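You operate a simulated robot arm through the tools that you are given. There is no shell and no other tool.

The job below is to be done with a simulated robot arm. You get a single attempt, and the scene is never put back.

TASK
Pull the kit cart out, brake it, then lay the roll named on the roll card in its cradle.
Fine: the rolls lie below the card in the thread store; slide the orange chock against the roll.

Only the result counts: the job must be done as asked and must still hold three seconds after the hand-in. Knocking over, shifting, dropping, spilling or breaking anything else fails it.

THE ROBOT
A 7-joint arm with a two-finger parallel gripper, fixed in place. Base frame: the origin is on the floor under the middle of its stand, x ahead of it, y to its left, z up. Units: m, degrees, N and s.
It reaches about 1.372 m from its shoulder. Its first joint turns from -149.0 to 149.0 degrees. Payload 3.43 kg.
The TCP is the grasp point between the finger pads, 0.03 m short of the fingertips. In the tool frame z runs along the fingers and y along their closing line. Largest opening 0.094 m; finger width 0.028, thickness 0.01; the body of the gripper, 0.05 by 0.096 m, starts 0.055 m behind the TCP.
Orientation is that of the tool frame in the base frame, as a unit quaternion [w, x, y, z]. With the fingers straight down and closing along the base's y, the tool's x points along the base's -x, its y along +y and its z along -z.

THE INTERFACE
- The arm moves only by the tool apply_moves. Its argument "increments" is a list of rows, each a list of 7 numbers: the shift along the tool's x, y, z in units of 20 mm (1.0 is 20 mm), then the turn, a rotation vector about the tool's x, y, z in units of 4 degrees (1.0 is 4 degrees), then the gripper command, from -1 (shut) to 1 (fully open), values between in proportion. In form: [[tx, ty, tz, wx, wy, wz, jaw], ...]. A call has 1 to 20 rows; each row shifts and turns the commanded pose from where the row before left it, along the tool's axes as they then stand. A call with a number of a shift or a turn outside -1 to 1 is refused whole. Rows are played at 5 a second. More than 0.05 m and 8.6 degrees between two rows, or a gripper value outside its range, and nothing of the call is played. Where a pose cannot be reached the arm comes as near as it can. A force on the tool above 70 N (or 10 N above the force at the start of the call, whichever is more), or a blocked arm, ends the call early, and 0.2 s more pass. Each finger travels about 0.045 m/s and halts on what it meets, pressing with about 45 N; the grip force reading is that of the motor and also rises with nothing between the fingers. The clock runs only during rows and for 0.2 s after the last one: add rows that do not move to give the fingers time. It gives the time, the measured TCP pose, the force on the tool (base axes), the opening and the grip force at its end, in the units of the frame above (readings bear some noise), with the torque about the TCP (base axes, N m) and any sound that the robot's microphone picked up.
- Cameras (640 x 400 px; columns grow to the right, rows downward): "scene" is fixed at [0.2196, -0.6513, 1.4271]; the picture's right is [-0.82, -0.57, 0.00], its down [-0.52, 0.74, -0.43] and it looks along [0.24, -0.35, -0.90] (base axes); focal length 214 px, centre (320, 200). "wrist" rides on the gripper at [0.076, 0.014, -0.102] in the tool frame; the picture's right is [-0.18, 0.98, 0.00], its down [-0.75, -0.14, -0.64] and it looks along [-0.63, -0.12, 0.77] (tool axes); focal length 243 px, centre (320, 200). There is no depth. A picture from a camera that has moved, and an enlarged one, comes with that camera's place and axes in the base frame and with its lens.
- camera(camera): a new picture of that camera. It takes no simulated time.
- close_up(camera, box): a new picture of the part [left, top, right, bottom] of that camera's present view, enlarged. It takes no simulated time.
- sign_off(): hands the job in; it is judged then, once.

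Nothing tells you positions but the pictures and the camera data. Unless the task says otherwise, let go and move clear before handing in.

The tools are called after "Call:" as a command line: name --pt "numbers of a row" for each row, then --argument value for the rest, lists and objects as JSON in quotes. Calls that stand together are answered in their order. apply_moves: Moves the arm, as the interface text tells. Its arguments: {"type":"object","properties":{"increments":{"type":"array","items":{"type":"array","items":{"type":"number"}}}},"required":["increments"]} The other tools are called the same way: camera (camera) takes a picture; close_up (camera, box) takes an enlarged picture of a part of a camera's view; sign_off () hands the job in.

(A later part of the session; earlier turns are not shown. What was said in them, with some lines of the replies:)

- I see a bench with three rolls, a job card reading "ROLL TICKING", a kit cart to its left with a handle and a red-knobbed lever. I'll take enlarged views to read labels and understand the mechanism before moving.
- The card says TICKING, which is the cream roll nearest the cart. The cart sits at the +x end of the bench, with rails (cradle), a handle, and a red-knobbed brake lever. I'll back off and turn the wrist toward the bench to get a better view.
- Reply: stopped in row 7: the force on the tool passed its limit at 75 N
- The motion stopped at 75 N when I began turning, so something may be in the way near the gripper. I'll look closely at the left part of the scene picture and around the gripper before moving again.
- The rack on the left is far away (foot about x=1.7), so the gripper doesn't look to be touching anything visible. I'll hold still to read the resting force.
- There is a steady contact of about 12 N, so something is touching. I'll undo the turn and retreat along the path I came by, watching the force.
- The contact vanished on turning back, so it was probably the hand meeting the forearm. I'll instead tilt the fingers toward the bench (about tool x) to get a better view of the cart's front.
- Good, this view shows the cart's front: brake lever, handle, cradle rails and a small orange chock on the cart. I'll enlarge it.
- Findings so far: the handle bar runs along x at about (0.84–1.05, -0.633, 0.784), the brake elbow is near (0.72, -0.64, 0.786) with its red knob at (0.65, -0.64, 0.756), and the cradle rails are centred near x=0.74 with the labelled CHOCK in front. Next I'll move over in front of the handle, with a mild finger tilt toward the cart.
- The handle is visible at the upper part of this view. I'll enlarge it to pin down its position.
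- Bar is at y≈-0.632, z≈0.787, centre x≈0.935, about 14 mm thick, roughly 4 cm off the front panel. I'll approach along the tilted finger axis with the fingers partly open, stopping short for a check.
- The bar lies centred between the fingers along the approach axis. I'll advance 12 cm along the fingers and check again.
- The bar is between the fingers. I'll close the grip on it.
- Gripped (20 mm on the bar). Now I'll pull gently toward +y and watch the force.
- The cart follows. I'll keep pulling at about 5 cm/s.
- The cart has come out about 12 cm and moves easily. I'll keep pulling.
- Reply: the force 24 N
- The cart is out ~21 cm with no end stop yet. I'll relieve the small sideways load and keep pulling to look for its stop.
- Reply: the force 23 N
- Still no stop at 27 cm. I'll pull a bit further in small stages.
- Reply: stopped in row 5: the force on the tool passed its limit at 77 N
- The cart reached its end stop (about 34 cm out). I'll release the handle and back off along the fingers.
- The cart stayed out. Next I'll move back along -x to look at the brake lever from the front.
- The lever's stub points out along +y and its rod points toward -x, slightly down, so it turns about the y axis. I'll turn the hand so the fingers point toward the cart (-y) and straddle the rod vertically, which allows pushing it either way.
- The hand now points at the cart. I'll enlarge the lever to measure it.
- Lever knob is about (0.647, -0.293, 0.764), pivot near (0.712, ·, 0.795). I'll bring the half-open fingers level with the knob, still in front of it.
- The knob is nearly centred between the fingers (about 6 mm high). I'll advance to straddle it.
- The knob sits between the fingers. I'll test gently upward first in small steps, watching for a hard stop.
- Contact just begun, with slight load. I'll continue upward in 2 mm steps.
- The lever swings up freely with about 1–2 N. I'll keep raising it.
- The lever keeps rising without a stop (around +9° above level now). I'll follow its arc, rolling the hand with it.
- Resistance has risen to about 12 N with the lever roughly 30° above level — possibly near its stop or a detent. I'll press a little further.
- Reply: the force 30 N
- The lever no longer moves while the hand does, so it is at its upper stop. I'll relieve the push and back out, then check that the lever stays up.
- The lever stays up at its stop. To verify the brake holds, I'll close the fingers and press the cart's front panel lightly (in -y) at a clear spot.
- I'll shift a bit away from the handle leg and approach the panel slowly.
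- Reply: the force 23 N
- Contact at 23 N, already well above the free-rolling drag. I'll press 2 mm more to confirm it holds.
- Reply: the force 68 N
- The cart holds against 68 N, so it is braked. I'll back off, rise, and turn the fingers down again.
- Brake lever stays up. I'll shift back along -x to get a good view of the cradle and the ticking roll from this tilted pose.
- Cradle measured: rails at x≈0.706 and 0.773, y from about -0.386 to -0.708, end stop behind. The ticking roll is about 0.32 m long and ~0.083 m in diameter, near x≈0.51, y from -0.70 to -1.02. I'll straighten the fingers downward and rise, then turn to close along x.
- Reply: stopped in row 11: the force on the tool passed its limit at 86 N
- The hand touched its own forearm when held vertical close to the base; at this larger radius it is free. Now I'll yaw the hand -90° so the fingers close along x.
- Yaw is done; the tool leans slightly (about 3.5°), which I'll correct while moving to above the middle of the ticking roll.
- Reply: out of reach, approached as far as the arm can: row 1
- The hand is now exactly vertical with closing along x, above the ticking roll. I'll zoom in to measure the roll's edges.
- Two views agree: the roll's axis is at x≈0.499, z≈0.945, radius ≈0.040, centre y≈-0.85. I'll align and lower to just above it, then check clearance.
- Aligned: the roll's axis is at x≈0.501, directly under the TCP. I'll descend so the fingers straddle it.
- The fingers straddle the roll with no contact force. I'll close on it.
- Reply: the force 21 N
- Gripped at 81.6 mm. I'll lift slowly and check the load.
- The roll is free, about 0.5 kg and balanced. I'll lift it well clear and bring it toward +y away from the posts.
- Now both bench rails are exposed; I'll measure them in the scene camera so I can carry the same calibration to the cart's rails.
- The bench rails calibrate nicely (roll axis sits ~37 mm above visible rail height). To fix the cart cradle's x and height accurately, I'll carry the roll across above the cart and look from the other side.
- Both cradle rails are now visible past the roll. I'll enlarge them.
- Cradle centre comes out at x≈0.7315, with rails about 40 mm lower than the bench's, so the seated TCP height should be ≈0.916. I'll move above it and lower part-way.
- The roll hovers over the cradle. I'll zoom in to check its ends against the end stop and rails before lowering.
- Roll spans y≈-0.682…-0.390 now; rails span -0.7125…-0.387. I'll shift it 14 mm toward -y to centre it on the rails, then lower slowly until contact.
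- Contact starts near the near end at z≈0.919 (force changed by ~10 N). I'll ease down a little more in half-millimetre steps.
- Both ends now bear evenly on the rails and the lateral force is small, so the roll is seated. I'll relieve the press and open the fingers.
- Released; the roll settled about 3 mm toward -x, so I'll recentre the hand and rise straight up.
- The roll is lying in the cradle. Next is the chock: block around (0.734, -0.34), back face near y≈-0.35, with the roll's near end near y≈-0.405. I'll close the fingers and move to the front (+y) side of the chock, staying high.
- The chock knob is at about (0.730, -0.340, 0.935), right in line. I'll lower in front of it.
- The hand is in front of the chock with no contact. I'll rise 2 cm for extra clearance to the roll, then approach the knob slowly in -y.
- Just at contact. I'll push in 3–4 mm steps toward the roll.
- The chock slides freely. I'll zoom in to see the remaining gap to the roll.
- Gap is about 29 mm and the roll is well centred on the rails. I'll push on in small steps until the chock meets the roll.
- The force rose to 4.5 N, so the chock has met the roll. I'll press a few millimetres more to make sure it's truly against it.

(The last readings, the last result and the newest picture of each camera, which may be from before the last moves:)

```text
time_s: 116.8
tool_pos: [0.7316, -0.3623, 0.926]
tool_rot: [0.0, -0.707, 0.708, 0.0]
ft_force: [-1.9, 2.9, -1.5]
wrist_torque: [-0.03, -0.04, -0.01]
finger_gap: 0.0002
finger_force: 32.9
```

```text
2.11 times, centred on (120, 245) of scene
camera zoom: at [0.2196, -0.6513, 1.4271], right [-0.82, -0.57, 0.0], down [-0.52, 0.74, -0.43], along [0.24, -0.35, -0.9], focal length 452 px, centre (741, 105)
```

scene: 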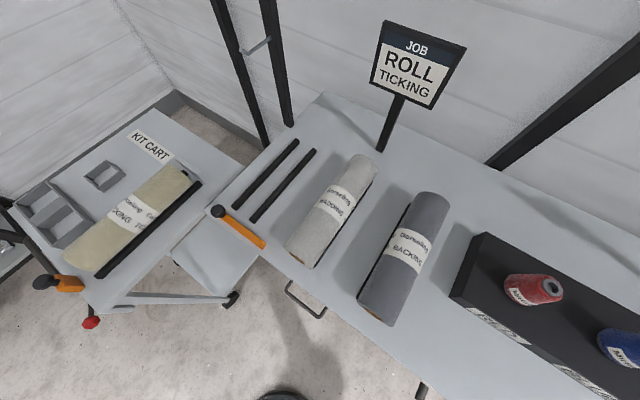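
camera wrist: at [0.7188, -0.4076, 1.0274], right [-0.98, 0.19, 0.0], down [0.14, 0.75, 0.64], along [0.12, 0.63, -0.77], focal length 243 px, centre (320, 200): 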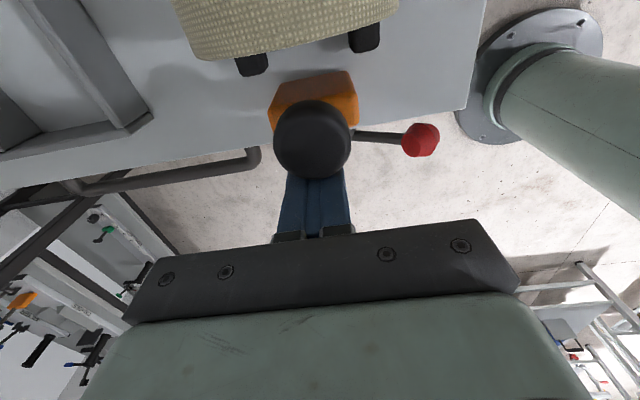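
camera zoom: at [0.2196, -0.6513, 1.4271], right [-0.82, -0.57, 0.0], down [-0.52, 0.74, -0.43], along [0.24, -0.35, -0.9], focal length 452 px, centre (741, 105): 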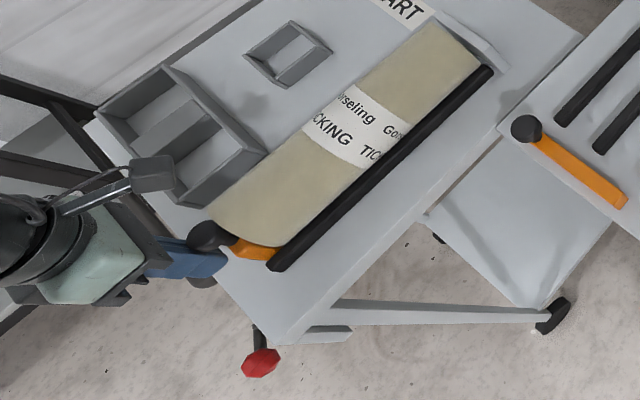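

The roll moved together with the chock by a few millimetres, so the chock is firmly against it. I'll back the finger off in +y and check that nothing follows or springs back.

Call:
apply_moves --pt "-0.1 0 0 0 0 0 -1" --pt "-0.4 0 0 0 0 0 -1" --pt "-0.8 0 0 0 0 0 -1" --pt "-1 0 0 0 0 0 -1" --pt "-0.7 0 0 0 0 0 -1" --pt "0 0 0 0 0 0 -1"

Call:
camera --camera "wrist"

Call:
close_up --camera "scene" --box '[40, 220, 120, 290]'

Call:
close_up --camera "wrist" --box '[200, 0, 420, 130]'

```text
time_s: 118.2
tool_pos: [0.7337, -0.3012, 0.9258]
tool_rot: [0.001, -0.706, 0.708, 0.001]
ft_force: [0.0, -0.8, -1.2]
wrist_torque: [0.0, -0.01, -0.06]
finger_gap: 0.0
finger_force: 33.0
```

```text
taken
camera wrist: at [0.7195, -0.3769, 1.0273], right [-0.98, 0.19, 0.0], down [0.14, 0.75, 0.64], along [0.12, 0.63, -0.77], focal length 243 px, centre (320, 200)
```

wrist: 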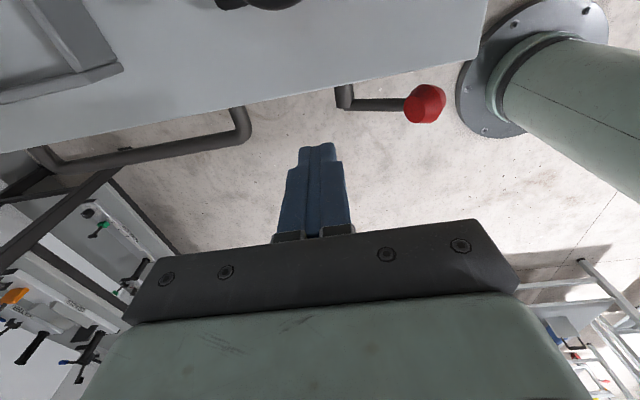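

```text
5.71 times, centred on (80, 255) of scene
camera zoom: at [0.2196, -0.6513, 1.4271], right [-0.82, -0.57, 0.0], down [-0.52, 0.74, -0.43], along [0.24, -0.35, -0.9], focal length 1226 px, centre (1691, -114)
```

zoom: 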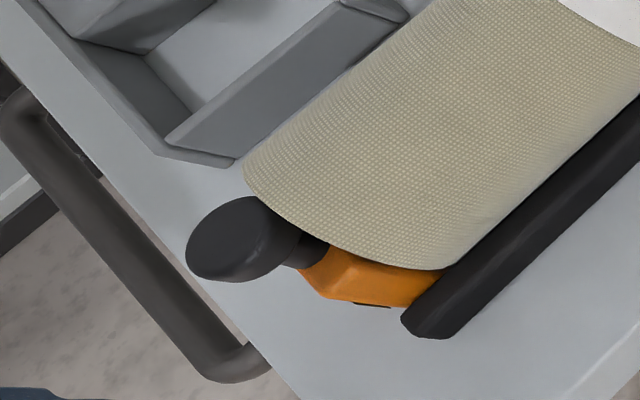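

```text
2.91 times, centred on (310, 65) of wrist
camera zoom: at [0.7195, -0.3769, 1.0273], right [-0.98, 0.19, 0.0], down [0.14, 0.75, 0.64], along [0.12, 0.63, -0.77], focal length 706 px, centre (349, 593)
```

zoom: 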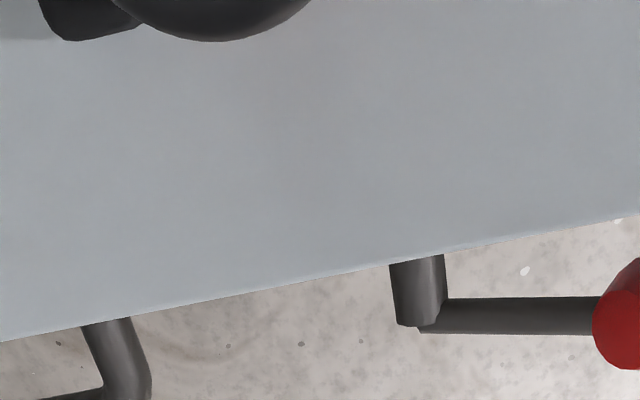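

The chock stayed in place against the roll. I'll rise, move aside and turn the wrist camera to view the chock–roll contact from the side as a final check.

Call:
apply_moves --pt "0 0 -0.5 0 0 0 -1" --pt "0 0 -1 0 0 0 -1" --pt "0 0 -1 0 0 0 -1" --pt "0 0 -1 0 0 0 -1" --pt "0 0 -1 0 0 0 -1" --pt "0 0 -1 0 0 0 -1" --pt "0 0 -1 0 0 0 -1" --pt "0 0 -1 0 0 0 -1" --pt "0 0 -1 0 0 0 -1" --pt "0 0 -1 0 0 0 -1" --pt "1 0.85 0 0 0 0 -1" --pt "1 0.85 0 0 0 0 -1" --pt "1 0.85 0 0 0 0 -1" --pt "1 0.85 0 0 0 0 -1" --pt "1 0.85 0 0 0 0 -1" --pt "1 0.85 0 0 0 0 -1" --pt "1 0.85 0 0 0 0 -1" --pt "1 0.85 0 0 0 0 -1" --pt "1 0.85 0 0 0 0 -1" --pt "1 0.85 0 0 0 0 -1"

Call:
apply_moves --pt "0.5 0 0 0 0 1 -1" --pt "0 0 0 0 0 1 -1" --pt "0 0 0 0 0 1 -1" --pt "0 0 0 0 0 1 -1" --pt "0 0 0 0 0 1 -1" --pt "0 0 0 0 0 1 -1" --pt "0 0 0 0 0 1 -1" --pt "0 0 0 0 0 1 -1" --pt "0 0 0 0 0 1 -1" --pt "0 0 0 0 0 1 -1" --pt "0 0 0 0 0 1 -1" --pt "0 0 0 0 0 1 -1" --pt "0 0 0 0 0 1 -1" --pt "0 0 0 0 0 1 -1" --pt "0 0 0 0 0 1 -1" --pt "0 0 0 0 0 1 -1" --pt "0 0 0 0 0 1 -1" --pt "0 0 0 0 0 1 -1"

Call:
camera --camera "wrist"

Call:
camera --camera "scene"

```text
time_s: 122.4
tool_pos: [0.5637, -0.5015, 1.1164]
tool_rot: [0.001, -0.707, 0.708, 0.001]
ft_force: [0.2, -0.6, -0.2]
wrist_torque: [-0.01, -0.02, 0.01]
finger_gap: 0.0001
finger_force: 33.1
```

```text
time_s: 126.2
tool_pos: [0.5628, -0.5115, 1.1159]
tool_rot: [0.001, -0.155, 0.988, 0.001]
ft_force: [-0.4, 1.9, 0.7]
wrist_torque: [0.0, 0.01, 0.02]
finger_gap: 0.0
finger_force: 33.3
```

```text
taken
camera wrist: at [0.4868, -0.5207, 1.2178], right [-0.13, 0.99, 0.0], down [0.76, 0.1, 0.64], along [0.64, 0.08, -0.77], focal length 243 px, centre (320, 200)
```

wrist: 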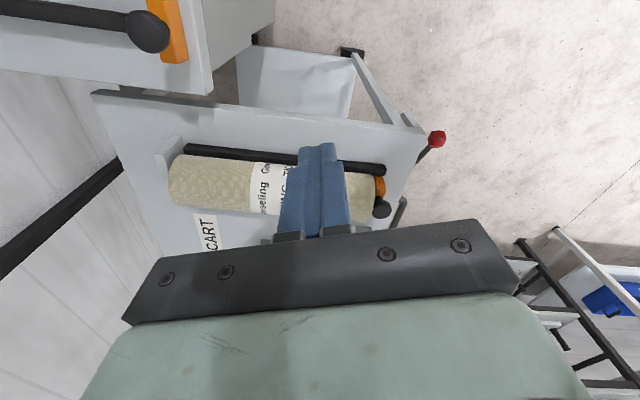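

```text
taken
```

scene: 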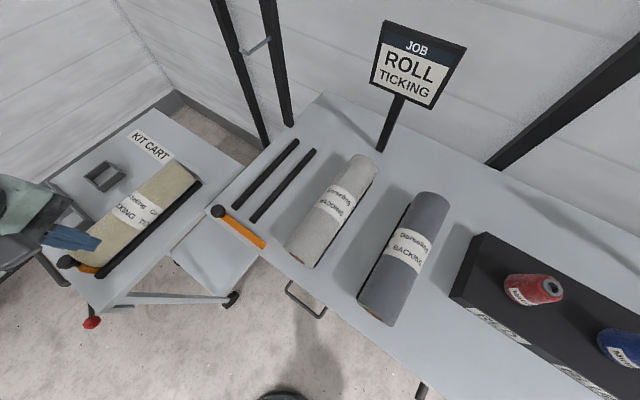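

Call:
close_up --camera "wrist" --box '[340, 140, 420, 230]'

Call:
close_up --camera "wrist" --box '[140, 100, 420, 240]'

```text
4.44 times, centred on (380, 185) of wrist
camera zoom: at [0.4868, -0.5207, 1.2178], right [-0.13, 0.99, 0.0], down [0.76, 0.1, 0.64], along [0.64, 0.08, -0.77], focal length 1078 px, centre (53, 267)
```

zoom: 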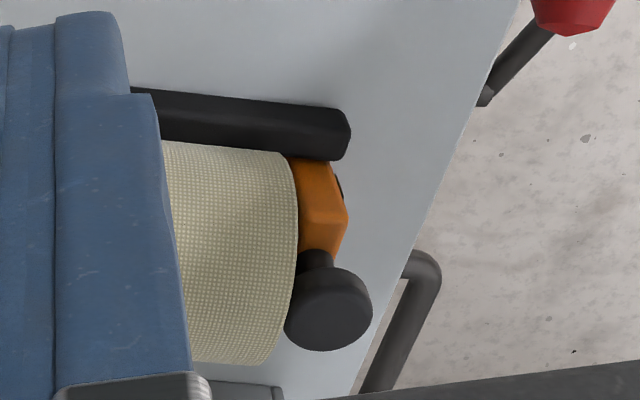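

```text
2.29 times, centred on (280, 170) of wrist
camera zoom: at [0.4868, -0.5207, 1.2178], right [-0.13, 0.99, 0.0], down [0.76, 0.1, 0.64], along [0.64, 0.08, -0.77], focal length 555 px, centre (411, 269)
```

zoom: 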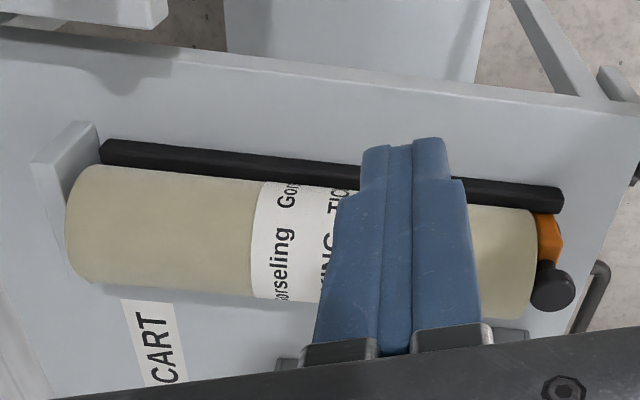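

From the side the orange block and its knob sit right up against the roll's end. I'll check the far end against the end stop too.

Call:
close_up --camera "scene" --box '[120, 140, 220, 220]'

Call:
close_up --camera "wrist" --box '[140, 110, 260, 230]'

Call:
close_up --camera "scene" --box '[30, 220, 130, 340]'

```text
5.00 times, centred on (170, 180) of scene
camera zoom: at [0.2196, -0.6513, 1.4271], right [-0.82, -0.57, 0.0], down [-0.52, 0.74, -0.43], along [0.24, -0.35, -0.9], focal length 1072 px, centre (1070, 300)
```

zoom: 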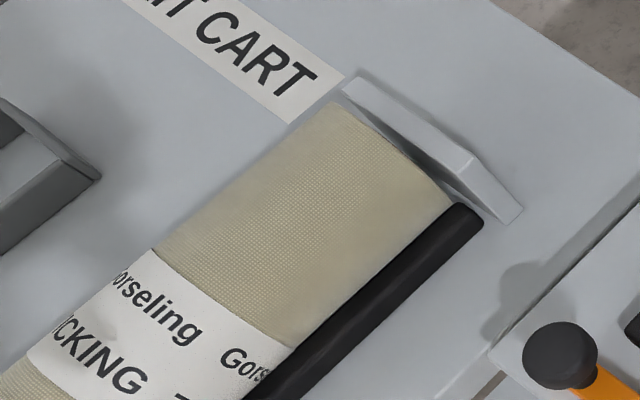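

```text
3.33 times, centred on (200, 170) of wrist
camera zoom: at [0.4868, -0.5207, 1.2178], right [-0.13, 0.99, 0.0], down [0.76, 0.1, 0.64], along [0.64, 0.08, -0.77], focal length 809 px, centre (720, 300)
```

zoom: 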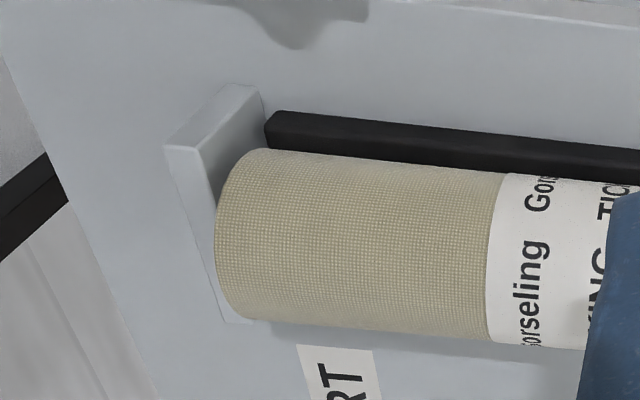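

```text
3.33 times, centred on (80, 280) of scene
camera zoom: at [0.2196, -0.6513, 1.4271], right [-0.82, -0.57, 0.0], down [-0.52, 0.74, -0.43], along [0.24, -0.35, -0.9], focal length 715 px, centre (1120, -67)
```

zoom: 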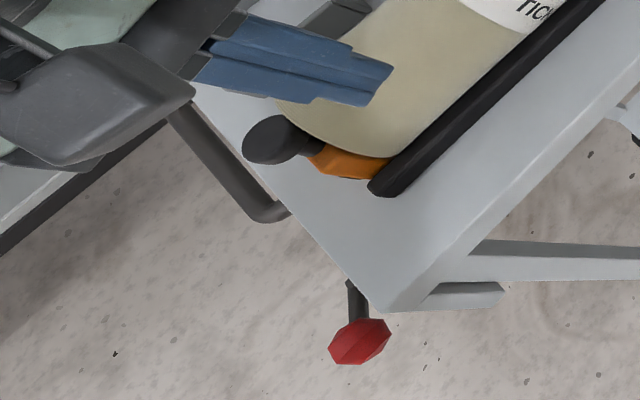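

The roll lies on both rails by the end stop, the chock rests against its near end, the cart is out and the brake lever is up. I'll raise the arm clear and take one last look before handing in.

Call:
apply_moves --pt "0 0 -0.5 0 0 0 -1" --pt "0 0 -1 0 0 0 -1" --pt "0 0 -1 0 0 0 -1" --pt "0 0 -1 0 0 0 -1" --pt "0 0 -0.5 0 0 0 -1" --pt "0 0 0 0 0 0 -1" --pt "0 0 0 0 0 0 -1" --pt "0 0 0 0 0 0 -1"

Call:
camera --camera "scene"

Call:
camera --camera "wrist"

Call:
close_up --camera "scene" --box '[10, 140, 230, 340]'

```text
time_s: 128.0
tool_pos: [0.5729, -0.5186, 1.1606]
tool_rot: [0.006, -0.156, 0.988, -0.005]
ft_force: [-0.6, -0.5, 0.5]
wrist_torque: [0.01, 0.01, -0.01]
finger_gap: 0.0
finger_force: 33.4
out of reach, approached as far as the arm can: row 3, 4, 5
```

```text
taken
```

scene: 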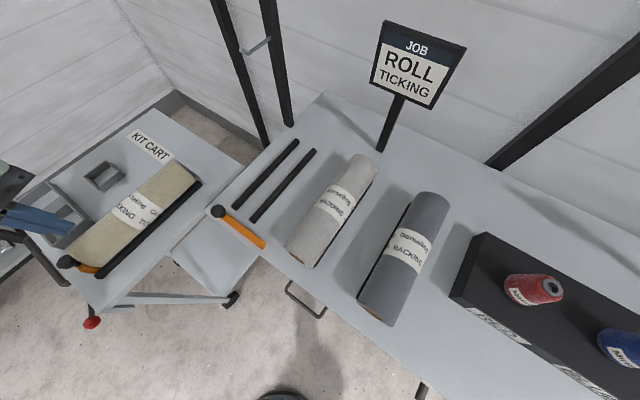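

```text
taken
camera wrist: at [0.4948, -0.5277, 1.2606], right [-0.13, 0.99, -0.01], down [0.75, 0.1, 0.65], along [0.65, 0.07, -0.76], focal length 243 px, centre (320, 200)
```

wrist: 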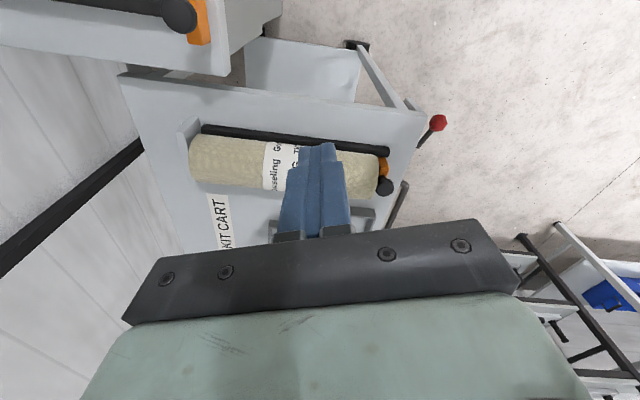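

```text
2.00 times, centred on (120, 240) of scene
camera zoom: at [0.2196, -0.6513, 1.4271], right [-0.82, -0.57, 0.0], down [-0.52, 0.74, -0.43], along [0.24, -0.35, -0.9], focal length 429 px, centre (720, 120)
```

zoom: 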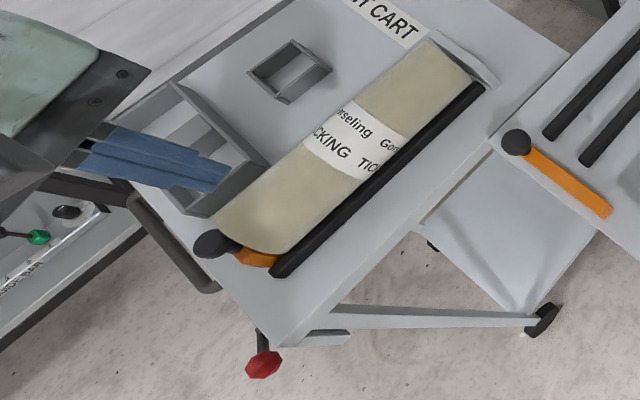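

Everything looks settled: the cart is pulled out to its stop, the brake lever is up and the cart held against a test push. The TICKING roll lies on both cradle rails with the orange chock touching its end, and the arm is clear. Handing in.

Call:
sign_off

```text
The job is handed in.
```

The job is handed in. The kit cart is out and braked, and the TICKING roll is in the cart's cradle with the orange chock against it. I don't have the judge's result.

- **Cart:** I pulled it out about 34 cm, until it met its end stop.
- **Brake:** I raised the red-knobbed lever to its upper stop. The cart then held still against a 68 N test push.
- **Roll:** The TICKING roll named on the card lies on both cradle rails, centred to within about 1 cm. Its far end sits about 1 cm short of the cradle's end plate.
- **Chock:** I slid the labelled orange chock along until it touched the roll and pushed it a few millimetres. By my measurements the chock's knob is what touches the roll, leaving the orange block itself about 1 cm short. The knob sticks out past the block, so I don't think the block can get closer.

Twice early on the arm stopped on a force limit, most likely because the hand touched its own forearm. The last pictures show the other rolls, the bench and the cart's trays where they were. The gripper was empty and clear of everything when I handed in.
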